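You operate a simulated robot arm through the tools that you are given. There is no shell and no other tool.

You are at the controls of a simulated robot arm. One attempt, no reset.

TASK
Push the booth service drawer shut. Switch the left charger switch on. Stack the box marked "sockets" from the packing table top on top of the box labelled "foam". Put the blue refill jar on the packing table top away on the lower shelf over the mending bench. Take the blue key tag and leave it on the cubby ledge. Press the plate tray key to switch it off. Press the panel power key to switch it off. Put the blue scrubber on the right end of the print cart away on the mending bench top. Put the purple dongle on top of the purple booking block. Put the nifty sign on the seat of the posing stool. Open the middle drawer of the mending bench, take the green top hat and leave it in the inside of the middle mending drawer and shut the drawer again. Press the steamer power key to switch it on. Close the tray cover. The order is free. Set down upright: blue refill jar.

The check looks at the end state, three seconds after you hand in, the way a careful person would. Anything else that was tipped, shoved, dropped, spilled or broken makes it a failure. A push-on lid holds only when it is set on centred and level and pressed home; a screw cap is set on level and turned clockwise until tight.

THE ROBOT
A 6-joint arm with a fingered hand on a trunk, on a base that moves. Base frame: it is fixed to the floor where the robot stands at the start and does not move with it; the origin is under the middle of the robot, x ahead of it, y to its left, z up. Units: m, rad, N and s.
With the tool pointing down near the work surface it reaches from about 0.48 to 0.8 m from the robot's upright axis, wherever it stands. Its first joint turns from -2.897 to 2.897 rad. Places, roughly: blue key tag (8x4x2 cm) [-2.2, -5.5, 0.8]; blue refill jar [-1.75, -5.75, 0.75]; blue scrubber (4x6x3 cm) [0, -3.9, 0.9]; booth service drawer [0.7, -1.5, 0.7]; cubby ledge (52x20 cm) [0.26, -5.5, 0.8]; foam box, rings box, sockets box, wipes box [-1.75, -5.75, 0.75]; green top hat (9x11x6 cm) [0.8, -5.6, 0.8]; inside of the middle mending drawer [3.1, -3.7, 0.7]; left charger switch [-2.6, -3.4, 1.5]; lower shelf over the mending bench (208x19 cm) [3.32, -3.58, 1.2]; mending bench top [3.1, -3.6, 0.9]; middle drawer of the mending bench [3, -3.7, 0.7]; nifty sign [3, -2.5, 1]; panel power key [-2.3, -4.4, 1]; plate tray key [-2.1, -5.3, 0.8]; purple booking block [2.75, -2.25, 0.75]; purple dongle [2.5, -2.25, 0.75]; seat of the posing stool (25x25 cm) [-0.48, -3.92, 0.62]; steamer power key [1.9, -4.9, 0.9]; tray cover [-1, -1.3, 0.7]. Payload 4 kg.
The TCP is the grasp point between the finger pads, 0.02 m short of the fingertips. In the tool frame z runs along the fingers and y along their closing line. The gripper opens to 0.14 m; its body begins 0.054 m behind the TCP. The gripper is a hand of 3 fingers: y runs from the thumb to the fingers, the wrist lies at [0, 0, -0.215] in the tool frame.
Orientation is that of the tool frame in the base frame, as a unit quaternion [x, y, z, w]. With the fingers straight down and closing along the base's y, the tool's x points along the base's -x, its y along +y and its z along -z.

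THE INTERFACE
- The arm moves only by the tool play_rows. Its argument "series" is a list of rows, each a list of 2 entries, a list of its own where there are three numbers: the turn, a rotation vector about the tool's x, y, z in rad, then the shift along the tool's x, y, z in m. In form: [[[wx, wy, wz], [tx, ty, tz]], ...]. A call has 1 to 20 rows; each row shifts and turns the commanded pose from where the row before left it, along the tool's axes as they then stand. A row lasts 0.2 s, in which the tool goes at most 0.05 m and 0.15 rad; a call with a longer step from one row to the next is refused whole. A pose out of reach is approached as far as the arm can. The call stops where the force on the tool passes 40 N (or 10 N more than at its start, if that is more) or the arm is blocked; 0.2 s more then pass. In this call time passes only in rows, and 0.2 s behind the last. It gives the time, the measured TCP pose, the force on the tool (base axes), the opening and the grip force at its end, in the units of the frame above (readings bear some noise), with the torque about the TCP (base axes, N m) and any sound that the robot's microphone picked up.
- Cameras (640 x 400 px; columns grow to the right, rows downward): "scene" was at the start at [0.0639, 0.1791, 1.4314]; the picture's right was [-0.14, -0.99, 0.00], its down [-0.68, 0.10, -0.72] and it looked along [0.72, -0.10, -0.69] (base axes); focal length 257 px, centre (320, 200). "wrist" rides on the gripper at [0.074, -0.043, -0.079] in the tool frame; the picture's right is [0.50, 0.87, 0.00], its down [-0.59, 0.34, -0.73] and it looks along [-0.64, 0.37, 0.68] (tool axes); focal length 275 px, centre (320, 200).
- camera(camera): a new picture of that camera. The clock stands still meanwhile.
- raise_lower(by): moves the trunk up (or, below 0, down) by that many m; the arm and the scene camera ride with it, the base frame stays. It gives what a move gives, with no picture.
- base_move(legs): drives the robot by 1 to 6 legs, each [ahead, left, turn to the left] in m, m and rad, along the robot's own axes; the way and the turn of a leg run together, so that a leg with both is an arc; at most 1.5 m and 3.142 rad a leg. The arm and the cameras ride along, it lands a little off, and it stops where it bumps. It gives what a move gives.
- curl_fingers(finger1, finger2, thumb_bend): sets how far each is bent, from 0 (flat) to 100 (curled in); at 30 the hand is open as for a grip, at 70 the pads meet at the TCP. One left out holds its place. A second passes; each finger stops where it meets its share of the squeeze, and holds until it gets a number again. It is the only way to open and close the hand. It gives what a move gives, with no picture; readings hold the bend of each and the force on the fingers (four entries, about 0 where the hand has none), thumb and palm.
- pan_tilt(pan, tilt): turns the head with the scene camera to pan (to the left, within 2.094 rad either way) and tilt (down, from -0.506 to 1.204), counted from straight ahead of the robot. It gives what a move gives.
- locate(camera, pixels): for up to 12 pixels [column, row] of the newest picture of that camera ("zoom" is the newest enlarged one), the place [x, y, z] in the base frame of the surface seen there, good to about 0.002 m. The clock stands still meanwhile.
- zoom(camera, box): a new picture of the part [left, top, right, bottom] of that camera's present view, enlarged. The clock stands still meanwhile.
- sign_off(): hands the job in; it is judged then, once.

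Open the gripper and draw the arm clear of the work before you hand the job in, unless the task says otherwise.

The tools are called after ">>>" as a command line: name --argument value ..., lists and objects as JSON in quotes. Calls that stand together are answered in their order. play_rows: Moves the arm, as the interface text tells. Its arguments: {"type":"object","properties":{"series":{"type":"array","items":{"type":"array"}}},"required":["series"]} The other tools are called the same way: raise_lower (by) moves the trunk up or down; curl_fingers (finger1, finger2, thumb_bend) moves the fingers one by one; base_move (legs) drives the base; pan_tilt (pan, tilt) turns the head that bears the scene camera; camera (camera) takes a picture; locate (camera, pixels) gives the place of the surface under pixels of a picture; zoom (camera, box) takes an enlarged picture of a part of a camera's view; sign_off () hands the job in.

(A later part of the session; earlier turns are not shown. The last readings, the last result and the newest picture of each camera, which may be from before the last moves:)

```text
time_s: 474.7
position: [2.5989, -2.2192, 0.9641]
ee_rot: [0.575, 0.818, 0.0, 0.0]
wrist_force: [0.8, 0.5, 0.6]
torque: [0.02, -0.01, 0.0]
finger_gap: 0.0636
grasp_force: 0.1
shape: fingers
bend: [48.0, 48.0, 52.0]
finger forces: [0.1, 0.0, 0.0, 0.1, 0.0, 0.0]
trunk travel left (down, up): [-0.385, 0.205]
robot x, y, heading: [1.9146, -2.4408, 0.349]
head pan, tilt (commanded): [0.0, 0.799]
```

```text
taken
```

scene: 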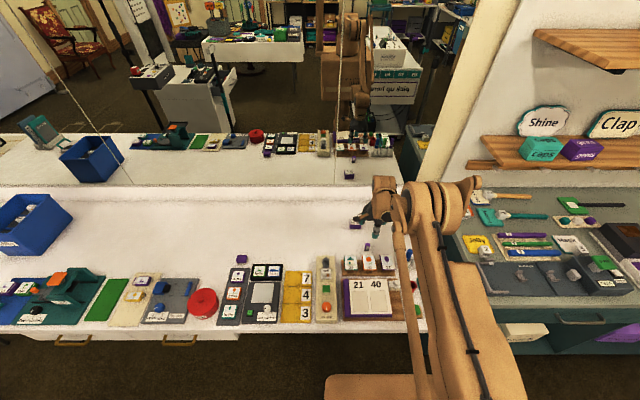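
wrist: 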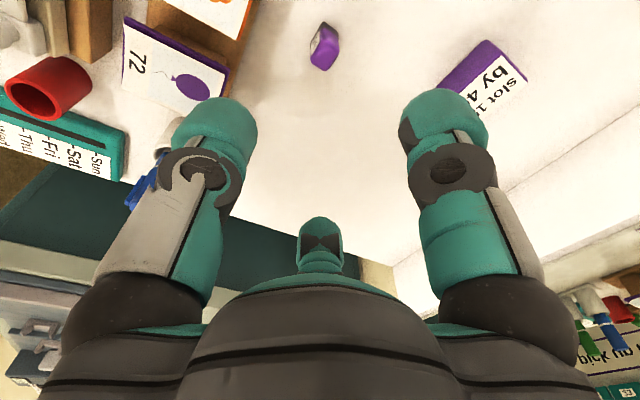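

The wrist camera sees the dongle at (325,45) and the block at (485,80). I refine their positions.

>>> zoom --camera "wrist" --box '[290, 10, 360, 80]'

>>> locate --camera "zoom" --pixels '[[340, 200], [330, 250], [260, 180], [380, 220], [340, 290], [290, 260], [270, 130], [390, 170], [320, 150]]'

>>> locate --camera "wrist" --pixels '[[490, 42], [525, 78], [440, 85], [500, 110], [480, 70], [180, 60], [225, 75], [205, 100]]'

```text
5.71 times, centred on (325, 45) of wrist
```

zoom: 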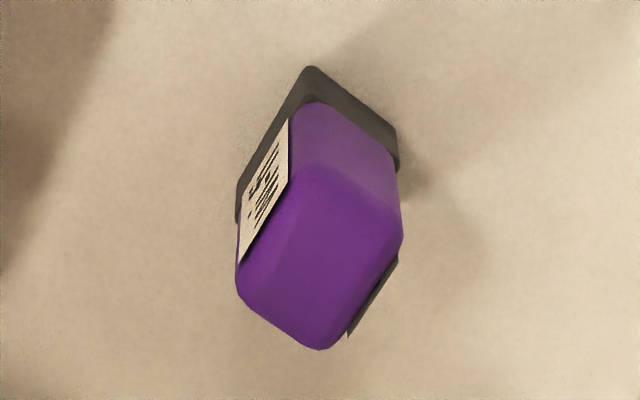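

```text
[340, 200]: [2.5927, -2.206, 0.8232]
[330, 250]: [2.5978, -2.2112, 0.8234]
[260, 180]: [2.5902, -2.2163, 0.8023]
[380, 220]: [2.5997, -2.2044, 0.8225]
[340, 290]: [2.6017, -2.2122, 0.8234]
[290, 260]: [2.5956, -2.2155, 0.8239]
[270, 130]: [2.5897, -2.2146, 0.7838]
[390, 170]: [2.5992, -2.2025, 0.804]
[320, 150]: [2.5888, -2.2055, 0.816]
```

```text
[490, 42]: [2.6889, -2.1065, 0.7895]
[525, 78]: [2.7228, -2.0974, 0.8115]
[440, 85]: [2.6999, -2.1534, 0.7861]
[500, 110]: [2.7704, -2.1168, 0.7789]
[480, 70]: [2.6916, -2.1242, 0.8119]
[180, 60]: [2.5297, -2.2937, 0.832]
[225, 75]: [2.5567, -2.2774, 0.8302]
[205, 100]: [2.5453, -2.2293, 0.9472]
```

Dongle centre (2.597,-2.212). I correct by 7 mm, raise the arm 10 cm and lower the trunk 22 cm so that the arm has reach below.

>>> play_rows --series '[[[0, 0, 0], [0.0074, 0.0006, -0.04]], [[0, 0, 0], [0, 0, -0.05]], [[0, 0, 0], [0, 0, -0.02]]]'

>>> raise_lower --by -0.2

>>> camera --camera "wrist"

```text
time_s: 475.5
position: [2.5977, -2.215, 1.0761]
ee_rot: [0.575, 0.818, 0.001, 0.0]
wrist_force: [-0.4, -0.2, 0.5]
torque: [0.02, -0.01, -0.01]
finger_gap: 0.0637
grasp_force: 0.0
shape: fingers
bend: [48.0, 48.0, 52.0]
finger forces: [0.0, 0.0, 0.0, 0.1, 0.0, 0.1]
trunk travel left (down, up): [-0.385, 0.205]
robot x, y, heading: [1.9115, -2.4436, 0.356]
head pan, tilt (commanded): [0.0, 0.799]
```

```text
time_s: 477.6
position: [2.598, -2.214, 0.8764]
ee_rot: [0.575, 0.818, -0.001, -0.001]
wrist_force: [-0.1, 0.2, -0.7]
torque: [0.0, 0.0, 0.01]
finger_gap: 0.0637
grasp_force: 0.1
shape: fingers
bend: [48.0, 48.0, 52.0]
finger forces: [0.0, 0.0, 0.0, 0.1, 0.0, 0.1]
trunk travel left (down, up): [-0.185, 0.405]
robot x, y, heading: [1.9119, -2.4396, 0.356]
head pan, tilt (commanded): [0.0, 0.799]
```

```text
taken
```

wrist: 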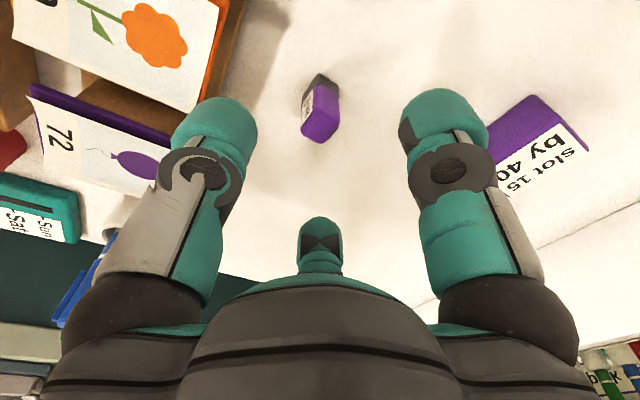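

I re-locate the dongle top from this closer view.

>>> locate --camera "wrist" --pixels '[[320, 125], [310, 130], [332, 112], [322, 140], [318, 115], [170, 170], [172, 140]]'

```text
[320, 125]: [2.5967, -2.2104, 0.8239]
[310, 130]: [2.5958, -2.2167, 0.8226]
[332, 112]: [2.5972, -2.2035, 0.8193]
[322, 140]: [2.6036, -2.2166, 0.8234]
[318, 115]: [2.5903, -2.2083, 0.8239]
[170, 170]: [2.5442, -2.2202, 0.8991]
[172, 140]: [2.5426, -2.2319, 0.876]
```

Centre refined to (2.597,-2.2105). I descend around it.

>>> play_rows --series '[[[0, 0, 0], [0.0036, 0, 0.03]], [[0, 0, 0], [0, 0, 0.022]], [[0, 0, 0], [0, 0, 0.011]]]'

>>> camera --camera "wrist"

```text
time_s: 478.4
position: [2.5984, -2.2118, 0.812]
ee_rot: [0.575, 0.818, 0.001, 0.0]
wrist_force: [0.6, -1.0, -0.2]
torque: [0.01, 0.0, 0.0]
finger_gap: 0.0635
grasp_force: 0.1
shape: fingers
bend: [48.0, 48.0, 52.0]
finger forces: [0.0, 0.0, 0.1, 0.0, 0.1, 0.1]
trunk travel left (down, up): [-0.185, 0.405]
robot x, y, heading: [1.9124, -2.4393, 0.363]
head pan, tilt (commanded): [0.0, 0.799]
```

```text
taken
```

wrist: 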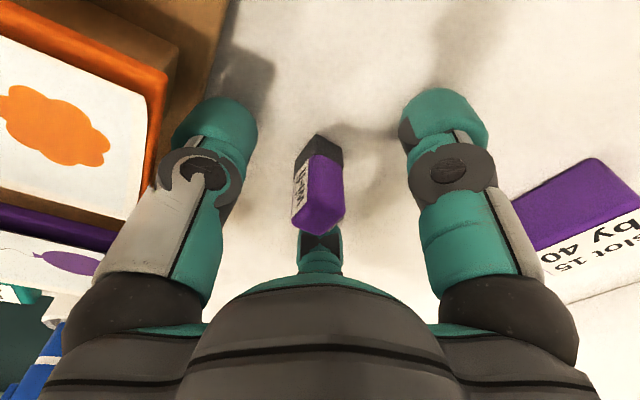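

The dongle is centred among the digits. I close gradually.

>>> curl_fingers --finger1 62 --finger2 62 --thumb_bend 62

>>> curl_fingers --finger1 69 --finger2 69 --thumb_bend 69

>>> camera --camera "wrist"

```text
time_s: 479.4
position: [2.5969, -2.2109, 0.8133]
ee_rot: [0.574, 0.819, 0.0, 0.0]
wrist_force: [0.0, 0.2, -0.1]
torque: [-0.05, 0.0, 0.01]
finger_gap: 0.0259
grasp_force: 0.1
shape: fingers
bend: [62.0, 62.0, 62.0]
finger forces: [0.0, 0.2, 0.0, 0.0, 0.0, 0.1]
trunk travel left (down, up): [-0.185, 0.405]
robot x, y, heading: [1.9131, -2.4398, 0.361]
head pan, tilt (commanded): [0.0, 0.799]
```

```text
time_s: 480.4
position: [2.5972, -2.2115, 0.813]
ee_rot: [0.574, 0.819, 0.0, 0.0]
wrist_force: [-0.4, 0.0, 0.4]
torque: [0.04, -0.02, -0.03]
finger_gap: 0.0181
grasp_force: 9.7
shape: fingers
bend: [65.0, 64.0, 65.0]
finger forces: [5.2, 6.4, 0.0, 0.0, 8.3, 0.0]
trunk travel left (down, up): [-0.185, 0.405]
robot x, y, heading: [1.9144, -2.4418, 0.353]
head pan, tilt (commanded): [0.0, 0.799]
```

```text
taken
```

wrist: 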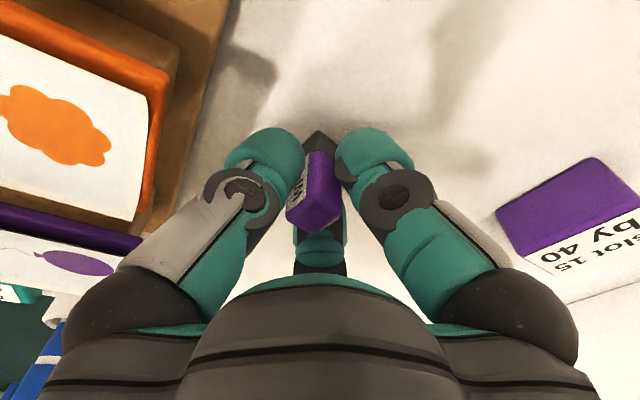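

Gripped. I lift 7 cm, move the base ahead 9 cm, and then shift over the block.

>>> play_rows --series '[[[0, 0, 0], [0, 0, -0.03]], [[0, 0, 0], [0, 0, -0.04]]]'

>>> base_move --legs '[[0.09, 0.03, 0]]'

>>> camera --camera "wrist"

```text
time_s: 481.1
position: [2.5956, -2.2119, 0.8835]
ee_rot: [0.575, 0.818, 0.0, 0.001]
wrist_force: [0.2, 0.7, 0.0]
torque: [0.04, 0.01, -0.02]
finger_gap: 0.0178
grasp_force: 10.3
shape: fingers
bend: [65.0, 64.0, 65.0]
finger forces: [5.3, 6.6, 0.0, 0.0, 8.3, 0.1]
trunk travel left (down, up): [-0.185, 0.405]
robot x, y, heading: [1.915, -2.443, 0.357]
head pan, tilt (commanded): [0.0, 0.799]
```

```text
time_s: 482.2
position: [2.6701, -2.1505, 0.882]
ee_rot: [0.575, 0.818, -0.001, 0.0]
wrist_force: [-0.6, -0.2, -0.4]
torque: [0.0, -0.02, 0.03]
finger_gap: 0.018
grasp_force: 10.5
shape: fingers
bend: [65.0, 64.0, 65.0]
finger forces: [5.3, 6.5, 0.1, 0.0, 8.3, 0.0]
trunk travel left (down, up): [-0.185, 0.405]
robot x, y, heading: [1.9855, -2.3784, 0.353]
head pan, tilt (commanded): [0.0, 0.799]
```

```text
taken
```

wrist: 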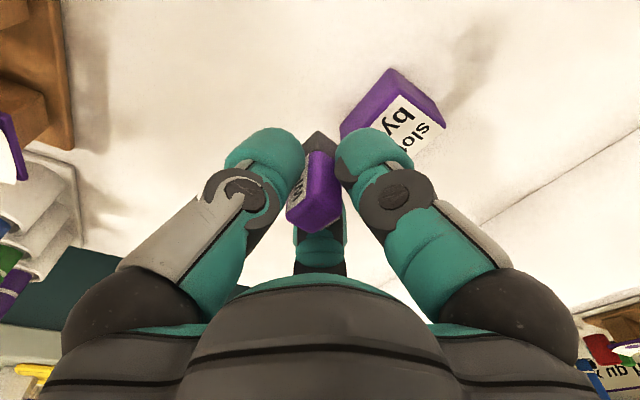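

I shift 4.8 cm so the dongle is over the block's centre and verify before lowering.

>>> play_rows --series '[[[0, 0, 0], [0.0036, 0.0237, 0]], [[0, 0, 0], [0.0036, 0.0237, 0]]]'

>>> camera --camera "wrist"

>>> zoom --camera "scene" --box '[320, 100, 440, 220]'

```text
time_s: 482.8
position: [2.7121, -2.1267, 0.8823]
ee_rot: [0.574, 0.819, 0.0, 0.001]
wrist_force: [-0.1, -0.9, -0.4]
torque: [0.01, 0.04, 0.01]
finger_gap: 0.0181
grasp_force: 10.1
shape: fingers
bend: [65.0, 64.0, 65.0]
finger forces: [5.3, 6.5, 0.1, 0.0, 8.2, 0.0]
trunk travel left (down, up): [-0.185, 0.405]
robot x, y, heading: [1.9849, -2.3776, 0.358]
head pan, tilt (commanded): [0.0, 0.799]
```

```text
taken
```

wrist: 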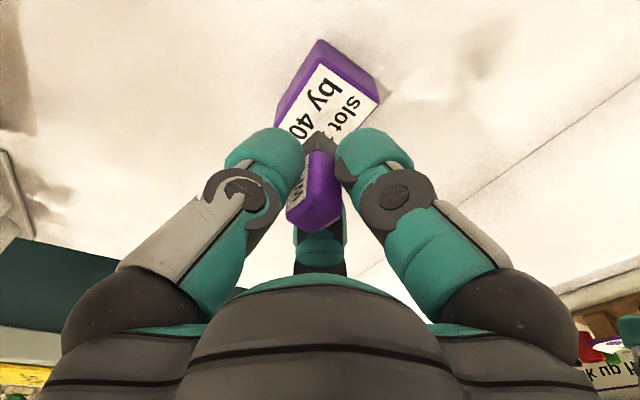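

```text
3.33 times, centred on (380, 160) of scene
```

zoom: 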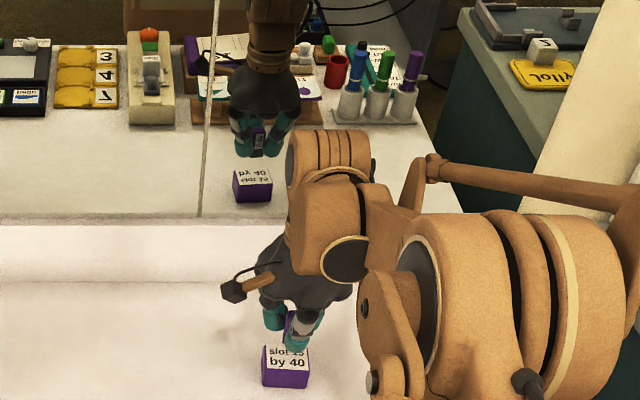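

I verify the block's corners from this view.

>>> locate --camera "wrist" --pixels '[[322, 65], [372, 97], [285, 122], [340, 125], [325, 95], [318, 45], [375, 80]]'

```text
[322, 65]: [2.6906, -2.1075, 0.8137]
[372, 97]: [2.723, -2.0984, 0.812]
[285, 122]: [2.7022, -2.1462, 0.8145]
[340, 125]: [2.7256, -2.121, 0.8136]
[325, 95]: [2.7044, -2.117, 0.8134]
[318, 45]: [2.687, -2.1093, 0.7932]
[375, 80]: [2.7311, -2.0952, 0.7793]
```

Block centre confirmed. I lower gently until contact.

>>> play_rows --series '[[[0, 0, 0], [0, 0, 0.02]], [[0, 0, 0], [0, 0, 0.01]]]'

>>> play_rows --series '[[[0, 0, 0], [0, 0, 0.003]]]'

>>> play_rows --series '[[[0, 0, 0], [0, 0, 0.0015]]]'

```text
time_s: 483.4
position: [2.7126, -2.1278, 0.8536]
ee_rot: [0.574, 0.819, 0.0, 0.001]
wrist_force: [0.4, -1.0, 0.0]
torque: [-0.01, 0.0, 0.03]
finger_gap: 0.0181
grasp_force: 9.9
shape: fingers
bend: [65.0, 64.0, 65.0]
finger forces: [5.3, 6.5, 0.0, 0.1, 8.4, 0.1]
trunk travel left (down, up): [-0.185, 0.405]
robot x, y, heading: [1.987, -2.3815, 0.36]
head pan, tilt (commanded): [0.0, 0.799]
```

```text
time_s: 483.8
position: [2.7115, -2.1276, 0.8498]
ee_rot: [0.574, 0.819, 0.0, 0.0]
wrist_force: [0.5, -0.7, -0.9]
torque: [0.01, -0.01, -0.02]
finger_gap: 0.0181
grasp_force: 9.9
shape: fingers
bend: [65.0, 64.0, 65.0]
finger forces: [5.2, 6.4, 0.0, 0.0, 8.2, 0.1]
trunk travel left (down, up): [-0.185, 0.405]
robot x, y, heading: [1.9853, -2.3822, 0.353]
head pan, tilt (commanded): [0.0, 0.799]
```

```text
time_s: 484.2
position: [2.7121, -2.128, 0.8488]
ee_rot: [0.574, 0.819, 0.0, -0.001]
wrist_force: [0.2, -0.3, 0.0]
torque: [-0.01, -0.02, 0.01]
finger_gap: 0.0181
grasp_force: 9.8
shape: fingers
bend: [65.0, 64.0, 65.0]
finger forces: [5.4, 6.5, 0.0, 0.0, 8.3, 0.0]
trunk travel left (down, up): [-0.185, 0.405]
robot x, y, heading: [1.9845, -2.3823, 0.357]
head pan, tilt (commanded): [0.0, 0.799]
```

>>> play_rows --series '[[[0, 0, 0], [0, 0, 0.0015]]]'

>>> play_rows --series '[[[0, 0, 0], [0, 0, 0.0015]]]'

```text
time_s: 484.6
position: [2.7112, -2.1272, 0.8478]
ee_rot: [0.574, 0.819, 0.001, 0.0]
wrist_force: [0.5, -0.2, -0.2]
torque: [-0.01, -0.01, -0.02]
finger_gap: 0.018
grasp_force: 10.2
shape: fingers
bend: [65.0, 64.0, 65.0]
finger forces: [5.3, 6.6, 0.0, 0.0, 8.1, 0.0]
trunk travel left (down, up): [-0.185, 0.405]
robot x, y, heading: [1.982, -2.3808, 0.356]
head pan, tilt (commanded): [0.0, 0.799]
```

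```text
time_s: 485.0
position: [2.7104, -2.1283, 0.8469]
ee_rot: [0.574, 0.819, 0.0, 0.0]
wrist_force: [0.1, -0.9, 3.1]
torque: [0.0, 0.0, -0.02]
finger_gap: 0.0179
grasp_force: 10.5
shape: fingers
bend: [65.0, 64.0, 66.0]
finger forces: [5.5, 7.0, 0.0, 0.0, 8.6, 0.0]
trunk travel left (down, up): [-0.185, 0.405]
robot x, y, heading: [1.988, -2.3817, 0.355]
head pan, tilt (commanded): [0.0, 0.799]
```

Light contact (3 N). I open the digits gently.

>>> curl_fingers --finger1 61 --finger2 61 --thumb_bend 61

>>> curl_fingers --finger1 50 --finger2 50 --thumb_bend 50

>>> camera --camera "wrist"

```text
time_s: 486.0
position: [2.7105, -2.1284, 0.8457]
ee_rot: [0.575, 0.818, 0.0, 0.0]
wrist_force: [0.3, 0.4, 0.5]
torque: [0.01, -0.01, 0.01]
finger_gap: 0.0289
grasp_force: 0.0
shape: fingers
bend: [61.0, 61.0, 61.0]
finger forces: [0.1, 0.0, 0.0, 0.0, 0.1, 0.1]
trunk travel left (down, up): [-0.185, 0.405]
robot x, y, heading: [1.9849, -2.3804, 0.359]
head pan, tilt (commanded): [0.0, 0.799]
```

```text
time_s: 487.0
position: [2.7114, -2.1279, 0.8472]
ee_rot: [0.574, 0.819, 0.0, 0.001]
wrist_force: [0.5, -0.4, 0.2]
torque: [0.0, -0.01, 0.0]
finger_gap: 0.0635
grasp_force: 0.1
shape: fingers
bend: [50.0, 50.0, 50.0]
finger forces: [0.0, 0.0, 0.0, 0.1, 0.0, 0.0]
trunk travel left (down, up): [-0.185, 0.405]
robot x, y, heading: [1.986, -2.3814, 0.351]
head pan, tilt (commanded): [0.0, 0.799]
```

```text
taken
```

wrist: 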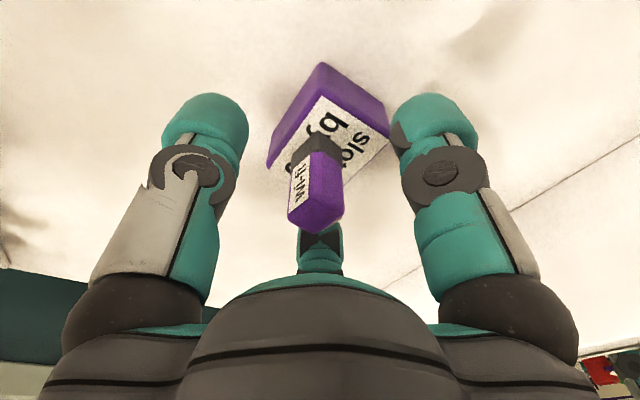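

The dongle stands on the block. I lift straight up and confirm.

>>> play_rows --series '[[[0, 0, 0], [0, 0, -0.03]], [[0, 0, 0], [0, 0, -0.05]], [[0, 0, 0], [0, 0, -0.05]], [[0, 0, 0], [0, -0.04, -0.03]], [[0, 0, 0], [0, -0.05, 0]]]'

>>> raise_lower --by 0.15

>>> camera --camera "scene"

>>> zoom --camera "scene" --box '[300, 140, 420, 280]'

```text
time_s: 488.2
position: [2.6245, -2.1595, 1.0056]
ee_rot: [0.574, 0.819, 0.0, 0.0]
wrist_force: [-0.3, -0.5, -0.6]
torque: [-0.02, -0.05, 0.01]
finger_gap: 0.0638
grasp_force: 0.1
shape: fingers
bend: [50.0, 50.0, 50.0]
finger forces: [0.1, 0.1, 0.0, 0.0, 0.0, 0.0]
trunk travel left (down, up): [-0.185, 0.405]
robot x, y, heading: [1.9893, -2.3802, 0.355]
head pan, tilt (commanded): [0.0, 0.799]
```

```text
time_s: 489.9
position: [2.6259, -2.1597, 1.1552]
ee_rot: [0.575, 0.818, 0.0, 0.0]
wrist_force: [0.0, 0.7, -0.3]
torque: [-0.01, -0.01, 0.0]
finger_gap: 0.0635
grasp_force: 0.1
shape: fingers
bend: [50.0, 50.0, 50.0]
finger forces: [0.1, 0.0, 0.0, 0.0, 0.2, 0.1]
trunk travel left (down, up): [-0.335, 0.255]
robot x, y, heading: [1.987, -2.3806, 0.354]
head pan, tilt (commanded): [0.0, 0.799]
```

```text
taken
```

scene: 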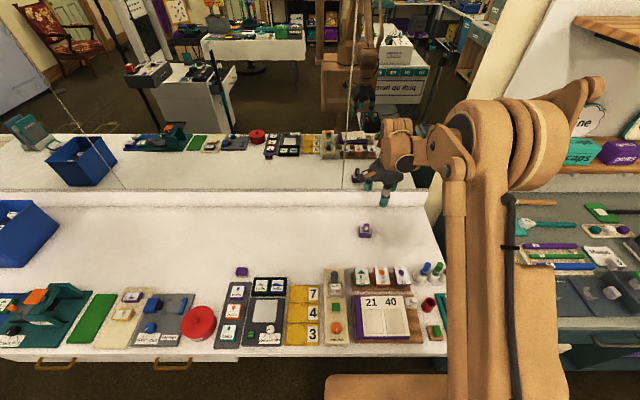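

```text
2.86 times, centred on (360, 210) of scene
```

zoom: 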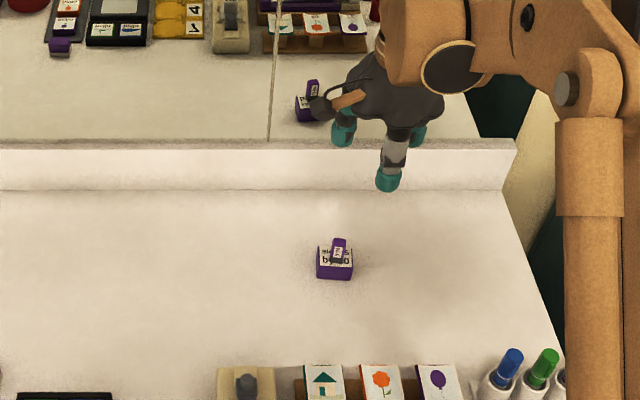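

The dongle stands on the block. Next the "Nifty" sign at the left end of the mending bench: I pan right to find it.

>>> pan_tilt --pan -0.75 --tilt 0.8

>>> camera --camera "scene"

```text
time_s: 491.0
position: [2.6252, -2.1597, 1.1556]
ee_rot: [0.575, 0.818, -0.001, -0.001]
wrist_force: [-0.1, -0.8, -0.4]
torque: [0.01, 0.02, 0.0]
finger_gap: 0.0637
grasp_force: 0.0
shape: fingers
bend: [50.0, 50.0, 50.0]
finger forces: [0.0, 0.1, 0.0, 0.0, 0.0, 0.0]
trunk travel left (down, up): [-0.335, 0.255]
robot x, y, heading: [1.9849, -2.3808, 0.355]
head pan, tilt (commanded): [-0.75, 0.799]
```

```text
taken
```

scene: 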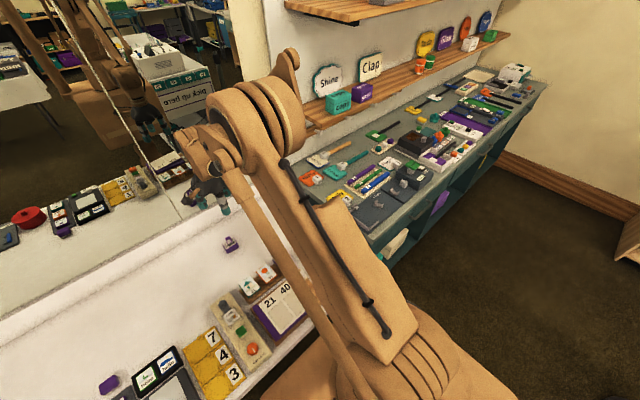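

>>> zoom --camera "scene" --box '[285, 110, 445, 230]'

>>> locate --camera "zoom" --pixels '[[100, 275], [60, 265], [125, 265], [85, 255], [200, 350], [180, 180], [230, 160], [340, 110], [300, 260], [140, 190], [105, 260]]'

```text
3.33 times, centred on (365, 170) of scene
```

zoom: 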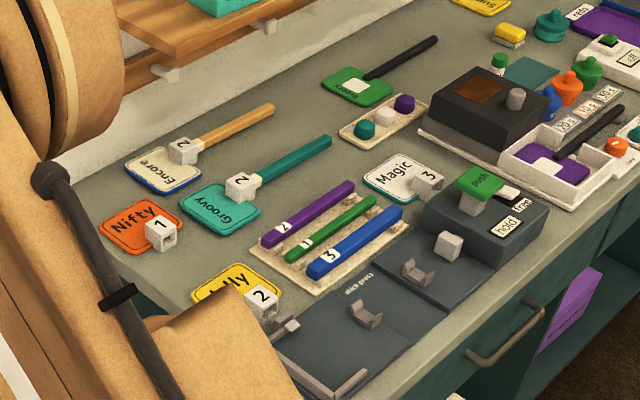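

```text
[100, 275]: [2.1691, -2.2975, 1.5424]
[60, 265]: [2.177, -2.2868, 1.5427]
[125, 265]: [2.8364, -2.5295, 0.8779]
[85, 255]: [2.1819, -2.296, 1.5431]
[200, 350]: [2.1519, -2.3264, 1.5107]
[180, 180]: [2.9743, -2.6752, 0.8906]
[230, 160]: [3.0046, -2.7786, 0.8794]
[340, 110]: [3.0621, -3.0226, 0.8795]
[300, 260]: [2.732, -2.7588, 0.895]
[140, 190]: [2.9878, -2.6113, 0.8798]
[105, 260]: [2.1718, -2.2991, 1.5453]
```

The orange "Nifty" plaque with a white clip "1" lies at zoom (140,222). I locate its parts.

>>> zoom --camera "scene" --box '[305, 160, 345, 190]'

>>> locate --camera "zoom" --pixels '[[130, 150], [190, 120], [90, 190], [200, 130], [120, 210], [160, 205], [190, 190], [215, 205], [185, 215], [80, 155], [170, 105], [255, 190]]'

```text
13.33 times, centred on (325, 175) of scene
```

zoom: 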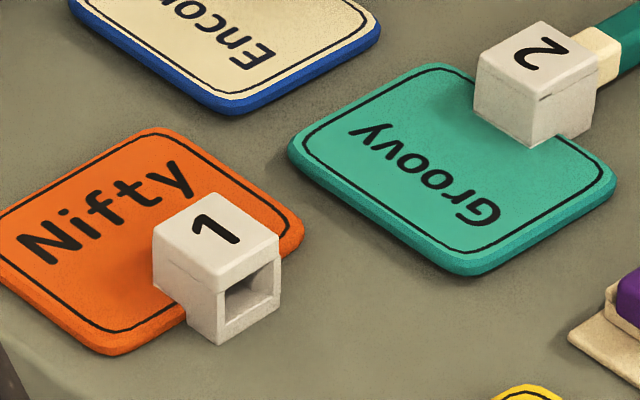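

```text
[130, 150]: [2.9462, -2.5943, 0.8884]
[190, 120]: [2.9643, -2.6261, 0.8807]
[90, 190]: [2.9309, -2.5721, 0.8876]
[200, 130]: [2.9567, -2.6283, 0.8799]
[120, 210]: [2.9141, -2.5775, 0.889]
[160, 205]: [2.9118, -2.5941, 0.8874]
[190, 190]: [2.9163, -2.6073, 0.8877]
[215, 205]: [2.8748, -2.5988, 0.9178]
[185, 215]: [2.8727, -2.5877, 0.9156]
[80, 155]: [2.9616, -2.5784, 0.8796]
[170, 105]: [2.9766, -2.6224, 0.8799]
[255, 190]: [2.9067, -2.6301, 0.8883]
```

The sign has a white clip cube (top z≈0.917), good to grip. I locate the cube's top corners and the plaque's corners.

>>> locate --camera "zoom" --pixels '[[160, 238], [212, 200], [272, 240], [220, 280], [215, 240], [150, 135], [298, 230], [110, 345], [10, 255], [215, 335], [270, 300], [190, 310]]'

```text
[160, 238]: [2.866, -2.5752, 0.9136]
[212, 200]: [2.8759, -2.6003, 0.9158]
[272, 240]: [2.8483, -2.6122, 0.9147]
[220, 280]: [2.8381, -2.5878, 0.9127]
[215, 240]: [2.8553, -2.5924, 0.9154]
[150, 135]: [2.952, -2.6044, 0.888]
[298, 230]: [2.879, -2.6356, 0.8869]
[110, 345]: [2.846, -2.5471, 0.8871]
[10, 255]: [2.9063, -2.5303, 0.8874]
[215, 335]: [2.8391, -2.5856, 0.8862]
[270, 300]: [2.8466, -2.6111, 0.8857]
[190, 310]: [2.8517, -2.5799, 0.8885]
```

Cube centre (2.857,-2.594), sign plaque extends behind it; the shelf's left end is near. I retract the hand, then move right to face the sign and get a better view.

>>> play_rows --series '[[[0, 0, 0], [0, -0.045, 0]], [[0, 0, 0], [0, -0.045, 0]], [[0, 0, 0], [0, -0.045, 0]], [[0, 0, 0], [0, -0.04, 0]]]'

>>> base_move --legs '[[-0.05, 0, 0], [0, -0.46, 0]]'

>>> pan_tilt --pan 0.0 --tilt 0.7

>>> camera --camera "scene"

```text
time_s: 492.0
position: [2.461, -2.2198, 1.1535]
ee_rot: [0.574, 0.819, 0.001, 0.0]
wrist_force: [0.5, -0.2, 0.3]
torque: [0.0, 0.03, -0.01]
finger_gap: 0.0635
grasp_force: 0.1
shape: fingers
bend: [50.0, 50.0, 50.0]
finger forces: [0.0, 0.0, 0.0, 0.0, 0.0, 0.0]
trunk travel left (down, up): [-0.335, 0.255]
robot x, y, heading: [1.987, -2.3825, 0.358]
head pan, tilt (commanded): [-0.75, 0.799]
```

```text
time_s: 495.4
position: [2.5797, -2.6781, 1.1531]
ee_rot: [0.573, 0.82, -0.001, 0.001]
wrist_force: [0.1, -0.2, -0.1]
torque: [0.0, 0.01, -0.02]
finger_gap: 0.0635
grasp_force: 0.1
shape: fingers
bend: [50.0, 50.0, 50.0]
finger forces: [0.0, 0.0, 0.0, 0.0, 0.1, 0.0]
trunk travel left (down, up): [-0.335, 0.255]
robot x, y, heading: [2.1056, -2.8415, 0.357]
head pan, tilt (commanded): [-0.75, 0.799]
```

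```text
time_s: 496.5
position: [2.5787, -2.678, 1.1529]
ee_rot: [0.572, 0.82, 0.0, -0.001]
wrist_force: [0.2, -0.4, -0.5]
torque: [0.02, -0.02, -0.01]
finger_gap: 0.0636
grasp_force: 0.1
shape: fingers
bend: [50.0, 50.0, 50.0]
finger forces: [0.0, 0.1, 0.1, 0.0, 0.0, 0.1]
trunk travel left (down, up): [-0.335, 0.255]
robot x, y, heading: [2.1027, -2.84, 0.361]
head pan, tilt (commanded): [0.0, 0.7]
```

```text
taken
```

scene: 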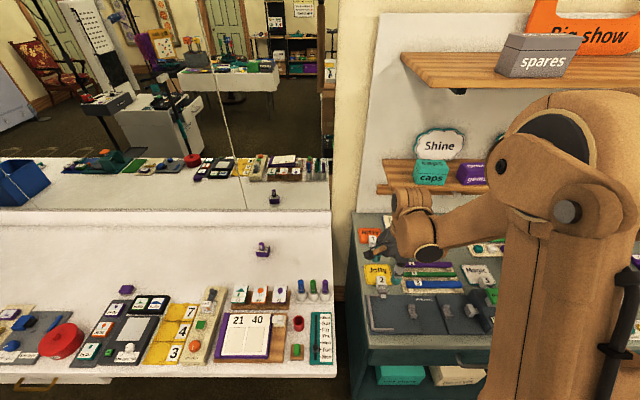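

I locate the sign and the shelf's left end from here.

>>> zoom --camera "scene" --box '[340, 140, 480, 300]'

>>> locate --camera "zoom" --pixels '[[115, 120], [115, 130], [140, 48], [130, 110], [95, 230], [130, 225], [85, 245], [150, 130], [55, 220], [140, 310], [95, 125], [70, 180]]'

```text
2.50 times, centred on (410, 220) of scene
```

zoom: 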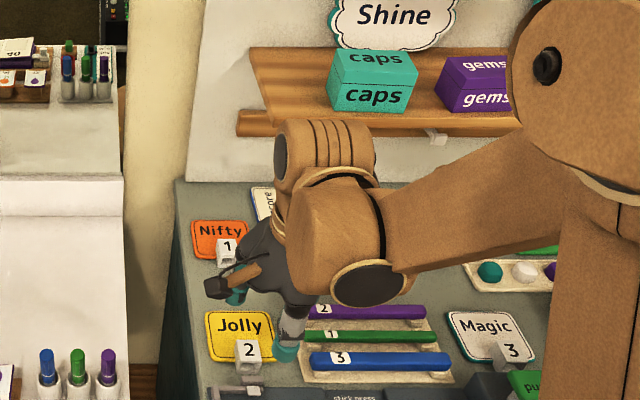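

```text
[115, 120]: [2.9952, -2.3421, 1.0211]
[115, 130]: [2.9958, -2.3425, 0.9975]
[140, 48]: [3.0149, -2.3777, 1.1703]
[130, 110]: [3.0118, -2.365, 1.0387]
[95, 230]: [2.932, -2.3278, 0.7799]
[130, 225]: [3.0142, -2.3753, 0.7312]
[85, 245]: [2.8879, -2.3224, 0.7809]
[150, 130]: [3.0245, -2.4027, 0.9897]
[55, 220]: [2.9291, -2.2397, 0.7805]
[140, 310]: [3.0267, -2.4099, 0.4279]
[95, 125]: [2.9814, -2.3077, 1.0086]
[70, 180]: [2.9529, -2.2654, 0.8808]
```

>>> locate --camera "zoom" --pixels '[[252, 55], [270, 108], [300, 112], [245, 128], [255, 130], [215, 235], [228, 250], [222, 255], [245, 240], [200, 225], [190, 190], [400, 115]]'

```text
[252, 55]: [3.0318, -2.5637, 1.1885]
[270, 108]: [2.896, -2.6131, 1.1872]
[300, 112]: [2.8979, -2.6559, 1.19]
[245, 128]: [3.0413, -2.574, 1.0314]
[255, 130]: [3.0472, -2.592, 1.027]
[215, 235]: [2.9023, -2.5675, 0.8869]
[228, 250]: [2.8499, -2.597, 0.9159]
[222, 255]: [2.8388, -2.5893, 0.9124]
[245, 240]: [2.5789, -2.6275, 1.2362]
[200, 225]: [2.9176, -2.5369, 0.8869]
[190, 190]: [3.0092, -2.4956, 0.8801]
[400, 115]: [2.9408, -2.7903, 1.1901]
```

Shelf corner: front m≈1.82, left end n≈-3.455, z 1.165–1.19. I tilt the hand 0.25 rad forward, lower it in front, then move over the sign's cube.

>>> curl_fingers --finger1 46 --finger2 46 --thumb_bend 48

>>> play_rows --series '[[[-0.125, 0, 0], [0, 0.0268, 0]], [[-0.125, 0, 0], [0, 0.0268, 0]]]'

>>> raise_lower --by -0.2

>>> base_move --legs '[[0.06, -0.015, 0]]'

>>> camera --camera "wrist"

```text
time_s: 497.5
position: [2.5803, -2.6761, 1.1521]
ee_rot: [0.573, 0.819, 0.001, 0.0]
wrist_force: [-0.1, 0.4, 0.4]
torque: [0.0, -0.01, 0.0]
finger_gap: 0.0728
grasp_force: 0.1
shape: fingers
bend: [46.0, 46.0, 48.0]
finger forces: [0.1, 0.0, 0.1, 0.0, 0.1, 0.0]
trunk travel left (down, up): [-0.335, 0.255]
robot x, y, heading: [2.1053, -2.8424, 0.361]
head pan, tilt (commanded): [0.0, 0.7]
```

```text
time_s: 498.1
position: [2.6312, -2.6585, 1.155]
ee_rot: [0.569, 0.813, 0.103, 0.072]
wrist_force: [-0.4, -0.2, -0.5]
torque: [-0.02, 0.04, -0.02]
finger_gap: 0.073
grasp_force: 0.1
shape: fingers
bend: [46.0, 46.0, 48.0]
finger forces: [0.0, 0.0, 0.0, 0.0, 0.0, 0.0]
trunk travel left (down, up): [-0.335, 0.255]
robot x, y, heading: [2.101, -2.8408, 0.361]
head pan, tilt (commanded): [0.0, 0.7]
```

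```text
time_s: 500.2
position: [2.6311, -2.6575, 0.9546]
ee_rot: [0.569, 0.813, 0.102, 0.071]
wrist_force: [0.4, 0.0, -0.3]
torque: [-0.04, 0.02, -0.01]
finger_gap: 0.0731
grasp_force: 0.0
shape: fingers
bend: [46.0, 46.0, 48.0]
finger forces: [0.1, 0.0, 0.0, 0.1, 0.0, 0.0]
trunk travel left (down, up): [-0.135, 0.455]
robot x, y, heading: [2.1013, -2.841, 0.362]
head pan, tilt (commanded): [0.0, 0.7]
```

```text
time_s: 501.2
position: [2.693, -2.6509, 0.9552]
ee_rot: [0.568, 0.814, 0.102, 0.071]
wrist_force: [1.0, 0.0, -1.5]
torque: [0.0, 0.01, -0.03]
finger_gap: 0.0731
grasp_force: 0.0
shape: fingers
bend: [46.0, 46.0, 48.0]
finger forces: [0.0, 0.0, 0.0, 0.1, 0.0, 0.1]
trunk travel left (down, up): [-0.135, 0.455]
robot x, y, heading: [2.1647, -2.8329, 0.367]
head pan, tilt (commanded): [0.0, 0.7]
```

```text
taken
```

wrist: 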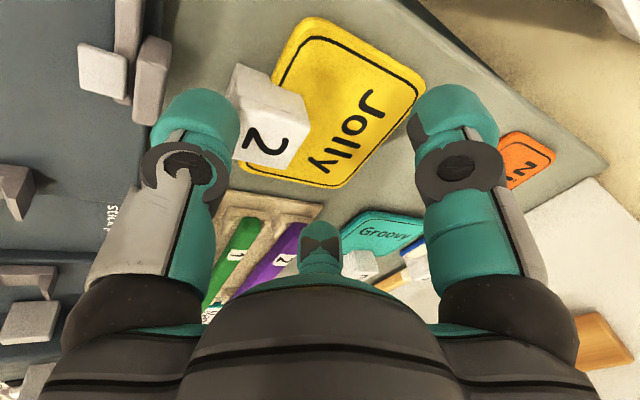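

I move forward to above the Nifty cube, slightly higher.

>>> play_rows --series '[[[0, 0, 0], [-0.0008, 0.042, 0.0081]], [[0, 0, 0], [-0.0008, 0.042, 0.0081]], [[0, 0, 0], [-0.0008, 0.042, 0.0081]], [[0, 0, 0], [-0.0008, 0.042, 0.0081]]]'

>>> camera --camera "wrist"

>>> zoom --camera "scene" --box '[320, 90, 460, 230]'

```text
time_s: 502.2
position: [2.8532, -2.5931, 0.9647]
ee_rot: [0.566, 0.815, 0.102, 0.071]
wrist_force: [0.9, -0.3, -0.1]
torque: [0.0, 0.01, -0.03]
finger_gap: 0.073
grasp_force: 0.0
shape: fingers
bend: [46.0, 46.0, 48.0]
finger forces: [0.0, 0.0, 0.1, 0.0, 0.1, 0.1]
trunk travel left (down, up): [-0.135, 0.455]
robot x, y, heading: [2.1674, -2.8358, 0.364]
head pan, tilt (commanded): [0.0, 0.7]
```

```text
taken
```

wrist: 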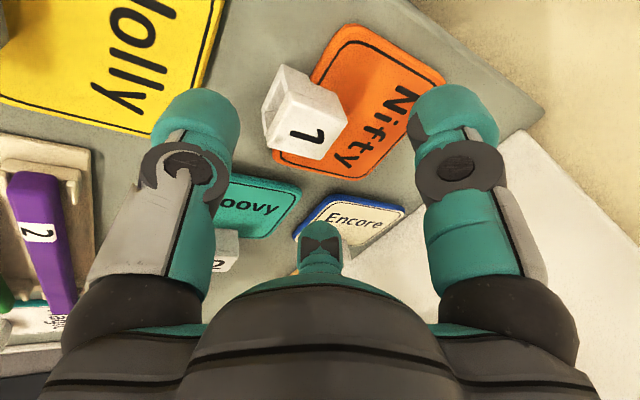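

```text
2.86 times, centred on (390, 160) of scene
```

zoom: 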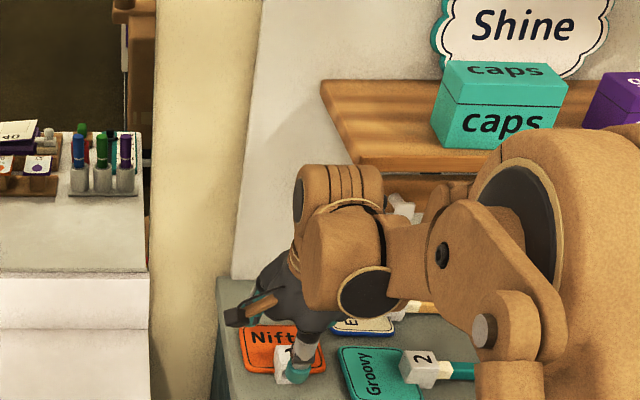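

I measure the cube's top from the wrist camera.

>>> locate --camera "wrist" --pixels '[[308, 130], [283, 112], [340, 120], [322, 152], [275, 142], [290, 85], [340, 105], [385, 80], [420, 50]]'

```text
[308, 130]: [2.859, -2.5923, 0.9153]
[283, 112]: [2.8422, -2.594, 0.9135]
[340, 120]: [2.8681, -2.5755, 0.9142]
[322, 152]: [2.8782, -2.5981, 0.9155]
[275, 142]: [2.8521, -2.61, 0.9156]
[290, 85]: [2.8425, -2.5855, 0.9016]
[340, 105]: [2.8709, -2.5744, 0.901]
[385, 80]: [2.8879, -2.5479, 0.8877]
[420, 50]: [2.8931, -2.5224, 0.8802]
```

Centre (2.859,-2.594). I fine-adjust and descend to TCP z≈0.916.

>>> play_rows --series '[[[0, 0, 0], [-0.003, -0.0029, 0.0194]], [[0, 0, 0], [0, -0.0049, 0.0194]], [[0, 0, 0], [0, -0.0022, 0.0087]]]'

>>> camera --camera "wrist"

```text
time_s: 503.0
position: [2.8553, -2.5963, 0.9205]
ee_rot: [0.567, 0.814, 0.102, 0.072]
wrist_force: [-1.6, 0.3, 16.3]
torque: [-0.25, 0.8, 0.01]
finger_gap: 0.0726
grasp_force: 7.9
shape: fingers
bend: [46.0, 46.0, 48.0]
finger forces: [0.0, 0.0, 0.1, 0.1, 15.9, 0.1]
trunk travel left (down, up): [-0.135, 0.455]
robot x, y, heading: [2.1648, -2.8362, 0.36]
head pan, tilt (commanded): [0.0, 0.7]
stopped in row 3: the force on the tool passed its limit at 75 N (the readings are from after the stop); the commanded pose is now the measured one
```

```text
taken
```

wrist: 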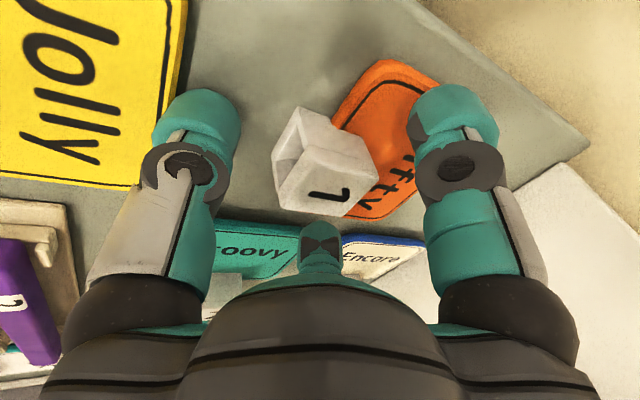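

The thumb touched the bench. I raise 4 mm, pre-close the digits a bit (which shortens them), then lower to the grip height.

>>> play_rows --series '[[[0, 0, 0], [0, 0.001, -0.0049]]]'

>>> curl_fingers --finger1 52 --finger2 52 --thumb_bend 57

>>> play_rows --series '[[[0, 0, 0], [0, -0.0012, 0.0048]], [[0, 0, 0], [0, -0.001, 0.0038]]]'

>>> camera --camera "wrist"

```text
time_s: 503.4
position: [2.8552, -2.5981, 0.9236]
ee_rot: [0.567, 0.814, 0.102, 0.071]
wrist_force: [0.2, -0.3, -0.1]
torque: [0.01, -0.01, -0.02]
finger_gap: 0.073
grasp_force: 0.0
shape: fingers
bend: [46.0, 46.0, 48.0]
finger forces: [0.0, 0.0, 0.0, 0.1, 0.1, 0.1]
trunk travel left (down, up): [-0.135, 0.455]
robot x, y, heading: [2.1615, -2.8355, 0.358]
head pan, tilt (commanded): [0.0, 0.7]
```

```text
time_s: 504.4
position: [2.8556, -2.5956, 0.9235]
ee_rot: [0.567, 0.814, 0.102, 0.072]
wrist_force: [0.9, 0.2, -0.4]
torque: [-0.04, -0.01, 0.01]
finger_gap: 0.0514
grasp_force: 0.1
shape: fingers
bend: [52.0, 52.0, 56.0]
finger forces: [0.0, 0.0, 0.1, 0.0, 0.0, 0.0]
trunk travel left (down, up): [-0.135, 0.455]
robot x, y, heading: [2.1642, -2.8337, 0.362]
head pan, tilt (commanded): [0.0, 0.7]
```

```text
time_s: 505.0
position: [2.855, -2.5967, 0.9163]
ee_rot: [0.568, 0.814, 0.102, 0.072]
wrist_force: [-2.4, -0.3, 12.7]
torque: [-0.15, 0.5, -0.03]
finger_gap: 0.0502
grasp_force: 5.4
shape: fingers
bend: [52.0, 52.0, 56.0]
finger forces: [0.0, 0.1, 0.0, 0.0, 12.6, 0.0]
trunk travel left (down, up): [-0.135, 0.455]
robot x, y, heading: [2.1632, -2.8342, 0.361]
head pan, tilt (commanded): [0.0, 0.7]
```

```text
taken
```

wrist: 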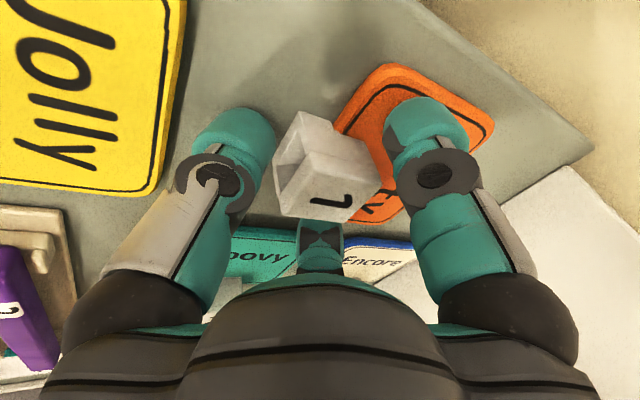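

Thumb just touches the bench; I raise 2 mm and close on the cube.

>>> play_rows --series '[[[0, 0, 0], [0, 0.0006, -0.0024]]]'

>>> curl_fingers --finger1 66 --finger2 66 --thumb_bend 66

>>> camera --camera "wrist"

```text
time_s: 505.4
position: [2.8555, -2.5967, 0.9162]
ee_rot: [0.568, 0.814, 0.102, 0.071]
wrist_force: [0.0, -0.6, 0.4]
torque: [-0.01, 0.0, 0.01]
finger_gap: 0.0515
grasp_force: 0.0
shape: fingers
bend: [52.0, 52.0, 56.0]
finger forces: [0.0, 0.0, 0.0, 0.0, 0.0, 0.0]
trunk travel left (down, up): [-0.135, 0.455]
robot x, y, heading: [2.1665, -2.8353, 0.365]
head pan, tilt (commanded): [0.0, 0.7]
```

```text
time_s: 506.4
position: [2.855, -2.5964, 0.9172]
ee_rot: [0.568, 0.814, 0.102, 0.071]
wrist_force: [0.5, -0.4, -0.1]
torque: [0.02, -0.03, -0.02]
finger_gap: 0.0267
grasp_force: 9.7
shape: fingers
bend: [60.0, 60.0, 65.0]
finger forces: [8.2, 8.4, 0.0, 0.1, 3.2, 0.0]
trunk travel left (down, up): [-0.135, 0.455]
robot x, y, heading: [2.1644, -2.8331, 0.364]
head pan, tilt (commanded): [0.0, 0.7]
```

```text
taken
```

wrist: 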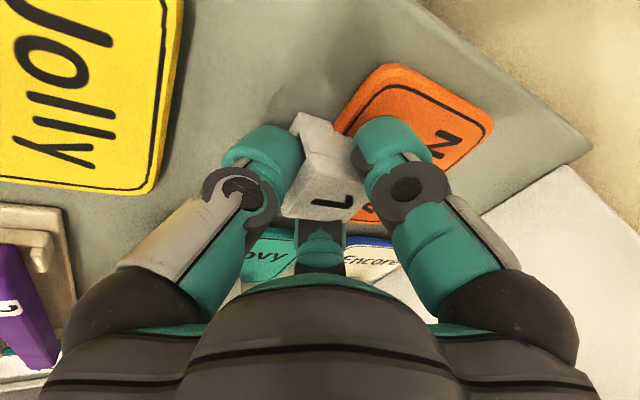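

I strengthen the grip a bit and lift slowly.

>>> curl_fingers --finger1 73 --finger2 73 --thumb_bend 76

>>> play_rows --series '[[[0, 0, 0], [0, 0.0049, -0.0194]], [[0, 0, 0], [0, 0.0049, -0.0194]]]'

>>> camera --camera "wrist"

>>> zoom --camera "scene" --box '[320, 90, 460, 230]'

```text
time_s: 507.4
position: [2.8562, -2.5981, 0.917]
ee_rot: [0.568, 0.814, 0.102, 0.071]
wrist_force: [0.4, 0.4, 2.0]
torque: [0.06, -0.17, 0.0]
finger_gap: 0.0232
grasp_force: 18.4
shape: fingers
bend: [61.0, 60.0, 67.0]
finger forces: [11.6, 11.7, 0.1, 0.1, 13.5, 0.1]
trunk travel left (down, up): [-0.135, 0.455]
robot x, y, heading: [2.1654, -2.8343, 0.359]
head pan, tilt (commanded): [0.0, 0.7]
```

```text
time_s: 508.0
position: [2.8548, -2.5971, 0.9574]
ee_rot: [0.567, 0.814, 0.102, 0.072]
wrist_force: [-0.2, 0.4, -0.8]
torque: [-0.02, 0.03, 0.01]
finger_gap: 0.0231
grasp_force: 17.7
shape: fingers
bend: [61.0, 60.0, 67.0]
finger forces: [10.7, 10.7, 0.0, 0.0, 15.5, 0.0]
trunk travel left (down, up): [-0.135, 0.455]
robot x, y, heading: [2.1651, -2.8367, 0.362]
head pan, tilt (commanded): [0.0, 0.7]
```

```text
taken
```

wrist: 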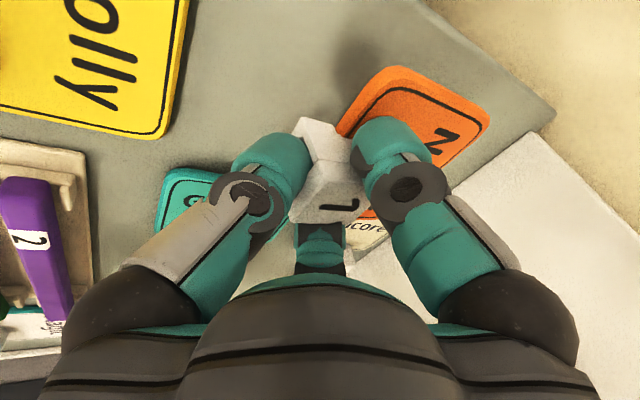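

```text
2.86 times, centred on (390, 160) of scene
```

zoom: 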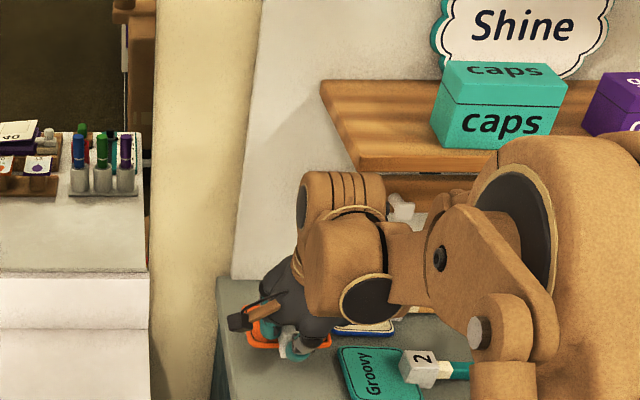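

The sign comes along level. I raise 4 cm more and back the base away from the bench.

>>> play_rows --series '[[[0, 0, 0], [0, -0.005, -0.02]], [[0, 0, 0], [0, -0.005, -0.025]]]'

>>> base_move --legs '[[-0.35, 0, 0]]'

>>> raise_lower --by 0.2

>>> camera --camera "wrist"

>>> zoom --camera "scene" --box '[320, 140, 480, 300]'

```text
time_s: 508.6
position: [2.8346, -2.6054, 0.9994]
ee_rot: [0.568, 0.814, 0.103, 0.072]
wrist_force: [0.3, -0.4, -0.6]
torque: [0.0, 0.01, -0.02]
finger_gap: 0.0225
grasp_force: 18.4
shape: fingers
bend: [61.0, 60.0, 67.0]
finger forces: [10.4, 10.6, 0.1, 0.1, 15.7, 0.0]
trunk travel left (down, up): [-0.135, 0.455]
robot x, y, heading: [2.1623, -2.8332, 0.362]
head pan, tilt (commanded): [0.0, 0.7]
```

```text
time_s: 510.8
position: [2.5177, -2.7227, 0.9981]
ee_rot: [0.566, 0.815, 0.102, 0.072]
wrist_force: [-0.2, 0.2, 0.3]
torque: [-0.02, 0.0, 0.0]
finger_gap: 0.023
grasp_force: 18.1
shape: fingers
bend: [61.0, 60.0, 67.0]
finger forces: [10.4, 10.7, 0.0, 0.1, 15.7, 0.1]
trunk travel left (down, up): [-0.135, 0.455]
robot x, y, heading: [1.8474, -2.9541, 0.362]
head pan, tilt (commanded): [0.0, 0.7]
```

```text
time_s: 513.0
position: [2.5197, -2.7235, 1.1987]
ee_rot: [0.566, 0.815, 0.102, 0.07]
wrist_force: [0.2, -0.2, -0.1]
torque: [-0.02, 0.0, 0.03]
finger_gap: 0.0226
grasp_force: 19.1
shape: fingers
bend: [61.0, 60.0, 67.0]
finger forces: [10.4, 10.7, 0.1, 0.0, 15.7, 0.0]
trunk travel left (down, up): [-0.335, 0.255]
robot x, y, heading: [1.846, -2.9535, 0.365]
head pan, tilt (commanded): [0.0, 0.7]
```

```text
taken
```

wrist: 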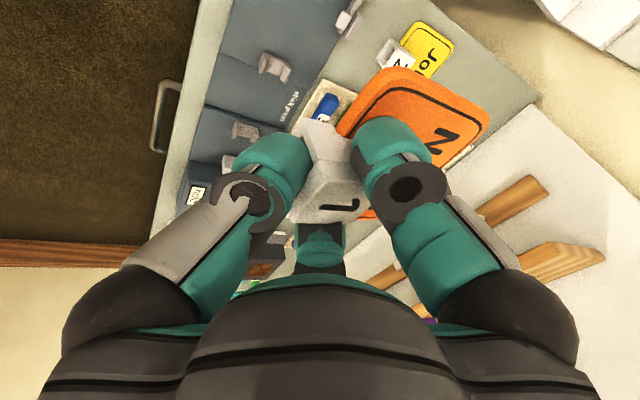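

```text
2.50 times, centred on (400, 220) of scene
```

zoom: 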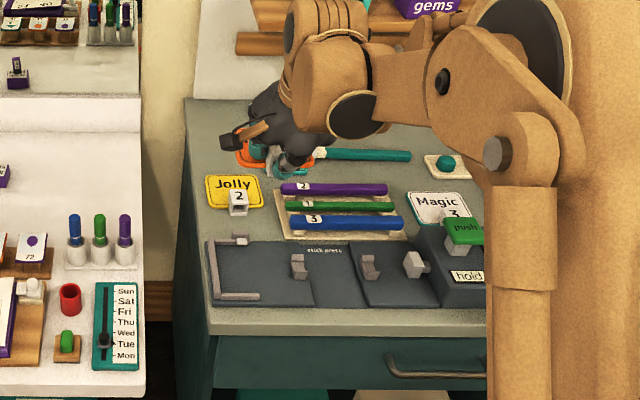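

Other items are undisturbed. I raise the trunk fully and drive around the north side of the print cart to the posing stool.

>>> raise_lower --by 0.25

>>> base_move --legs '[[0, 0.56, 0], [0, 0, -1.581], [0, -1.25, 0]]'

>>> pan_tilt --pan -0.4 --tilt 0.8

>>> camera --camera "scene"

```text
time_s: 515.6
position: [2.5177, -2.7215, 1.4485]
ee_rot: [0.566, 0.815, 0.102, 0.072]
wrist_force: [0.6, -0.1, -1.1]
torque: [0.0, 0.03, -0.01]
finger_gap: 0.0231
grasp_force: 18.3
shape: fingers
bend: [61.0, 60.0, 67.0]
finger forces: [10.5, 10.7, 0.0, 0.0, 15.8, 0.0]
trunk travel left (down, up): [-0.585, 0.005]
robot x, y, heading: [1.8438, -2.9534, 0.362]
head pan, tilt (commanded): [0.0, 0.7]
```

```text
time_s: 528.6
position: [0.6705, -3.5161, 1.4485]
ee_rot: [0.98, 0.156, 0.019, 0.123]
wrist_force: [-0.4, 0.7, -0.8]
torque: [0.02, 0.02, -0.02]
finger_gap: 0.0223
grasp_force: 18.3
shape: fingers
bend: [61.0, 60.0, 68.0]
finger forces: [10.5, 10.6, 0.1, 0.1, 14.5, 0.1]
trunk travel left (down, up): [-0.585, 0.005]
robot x, y, heading: [0.4648, -2.8338, -1.252]
head pan, tilt (commanded): [0.0, 0.7]
```

```text
time_s: 529.5
position: [0.6706, -3.5163, 1.4482]
ee_rot: [0.98, 0.156, 0.02, 0.123]
wrist_force: [-0.2, 0.7, -0.9]
torque: [0.03, -0.01, -0.01]
finger_gap: 0.0225
grasp_force: 17.8
shape: fingers
bend: [61.0, 60.0, 68.0]
finger forces: [10.5, 10.6, 0.1, 0.0, 14.5, 0.0]
trunk travel left (down, up): [-0.585, 0.005]
robot x, y, heading: [0.4671, -2.8377, -1.246]
head pan, tilt (commanded): [-0.4, 0.799]
```

```text
taken
```

scene: 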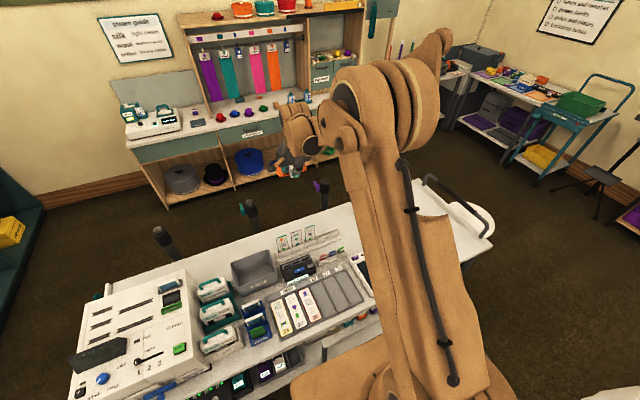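

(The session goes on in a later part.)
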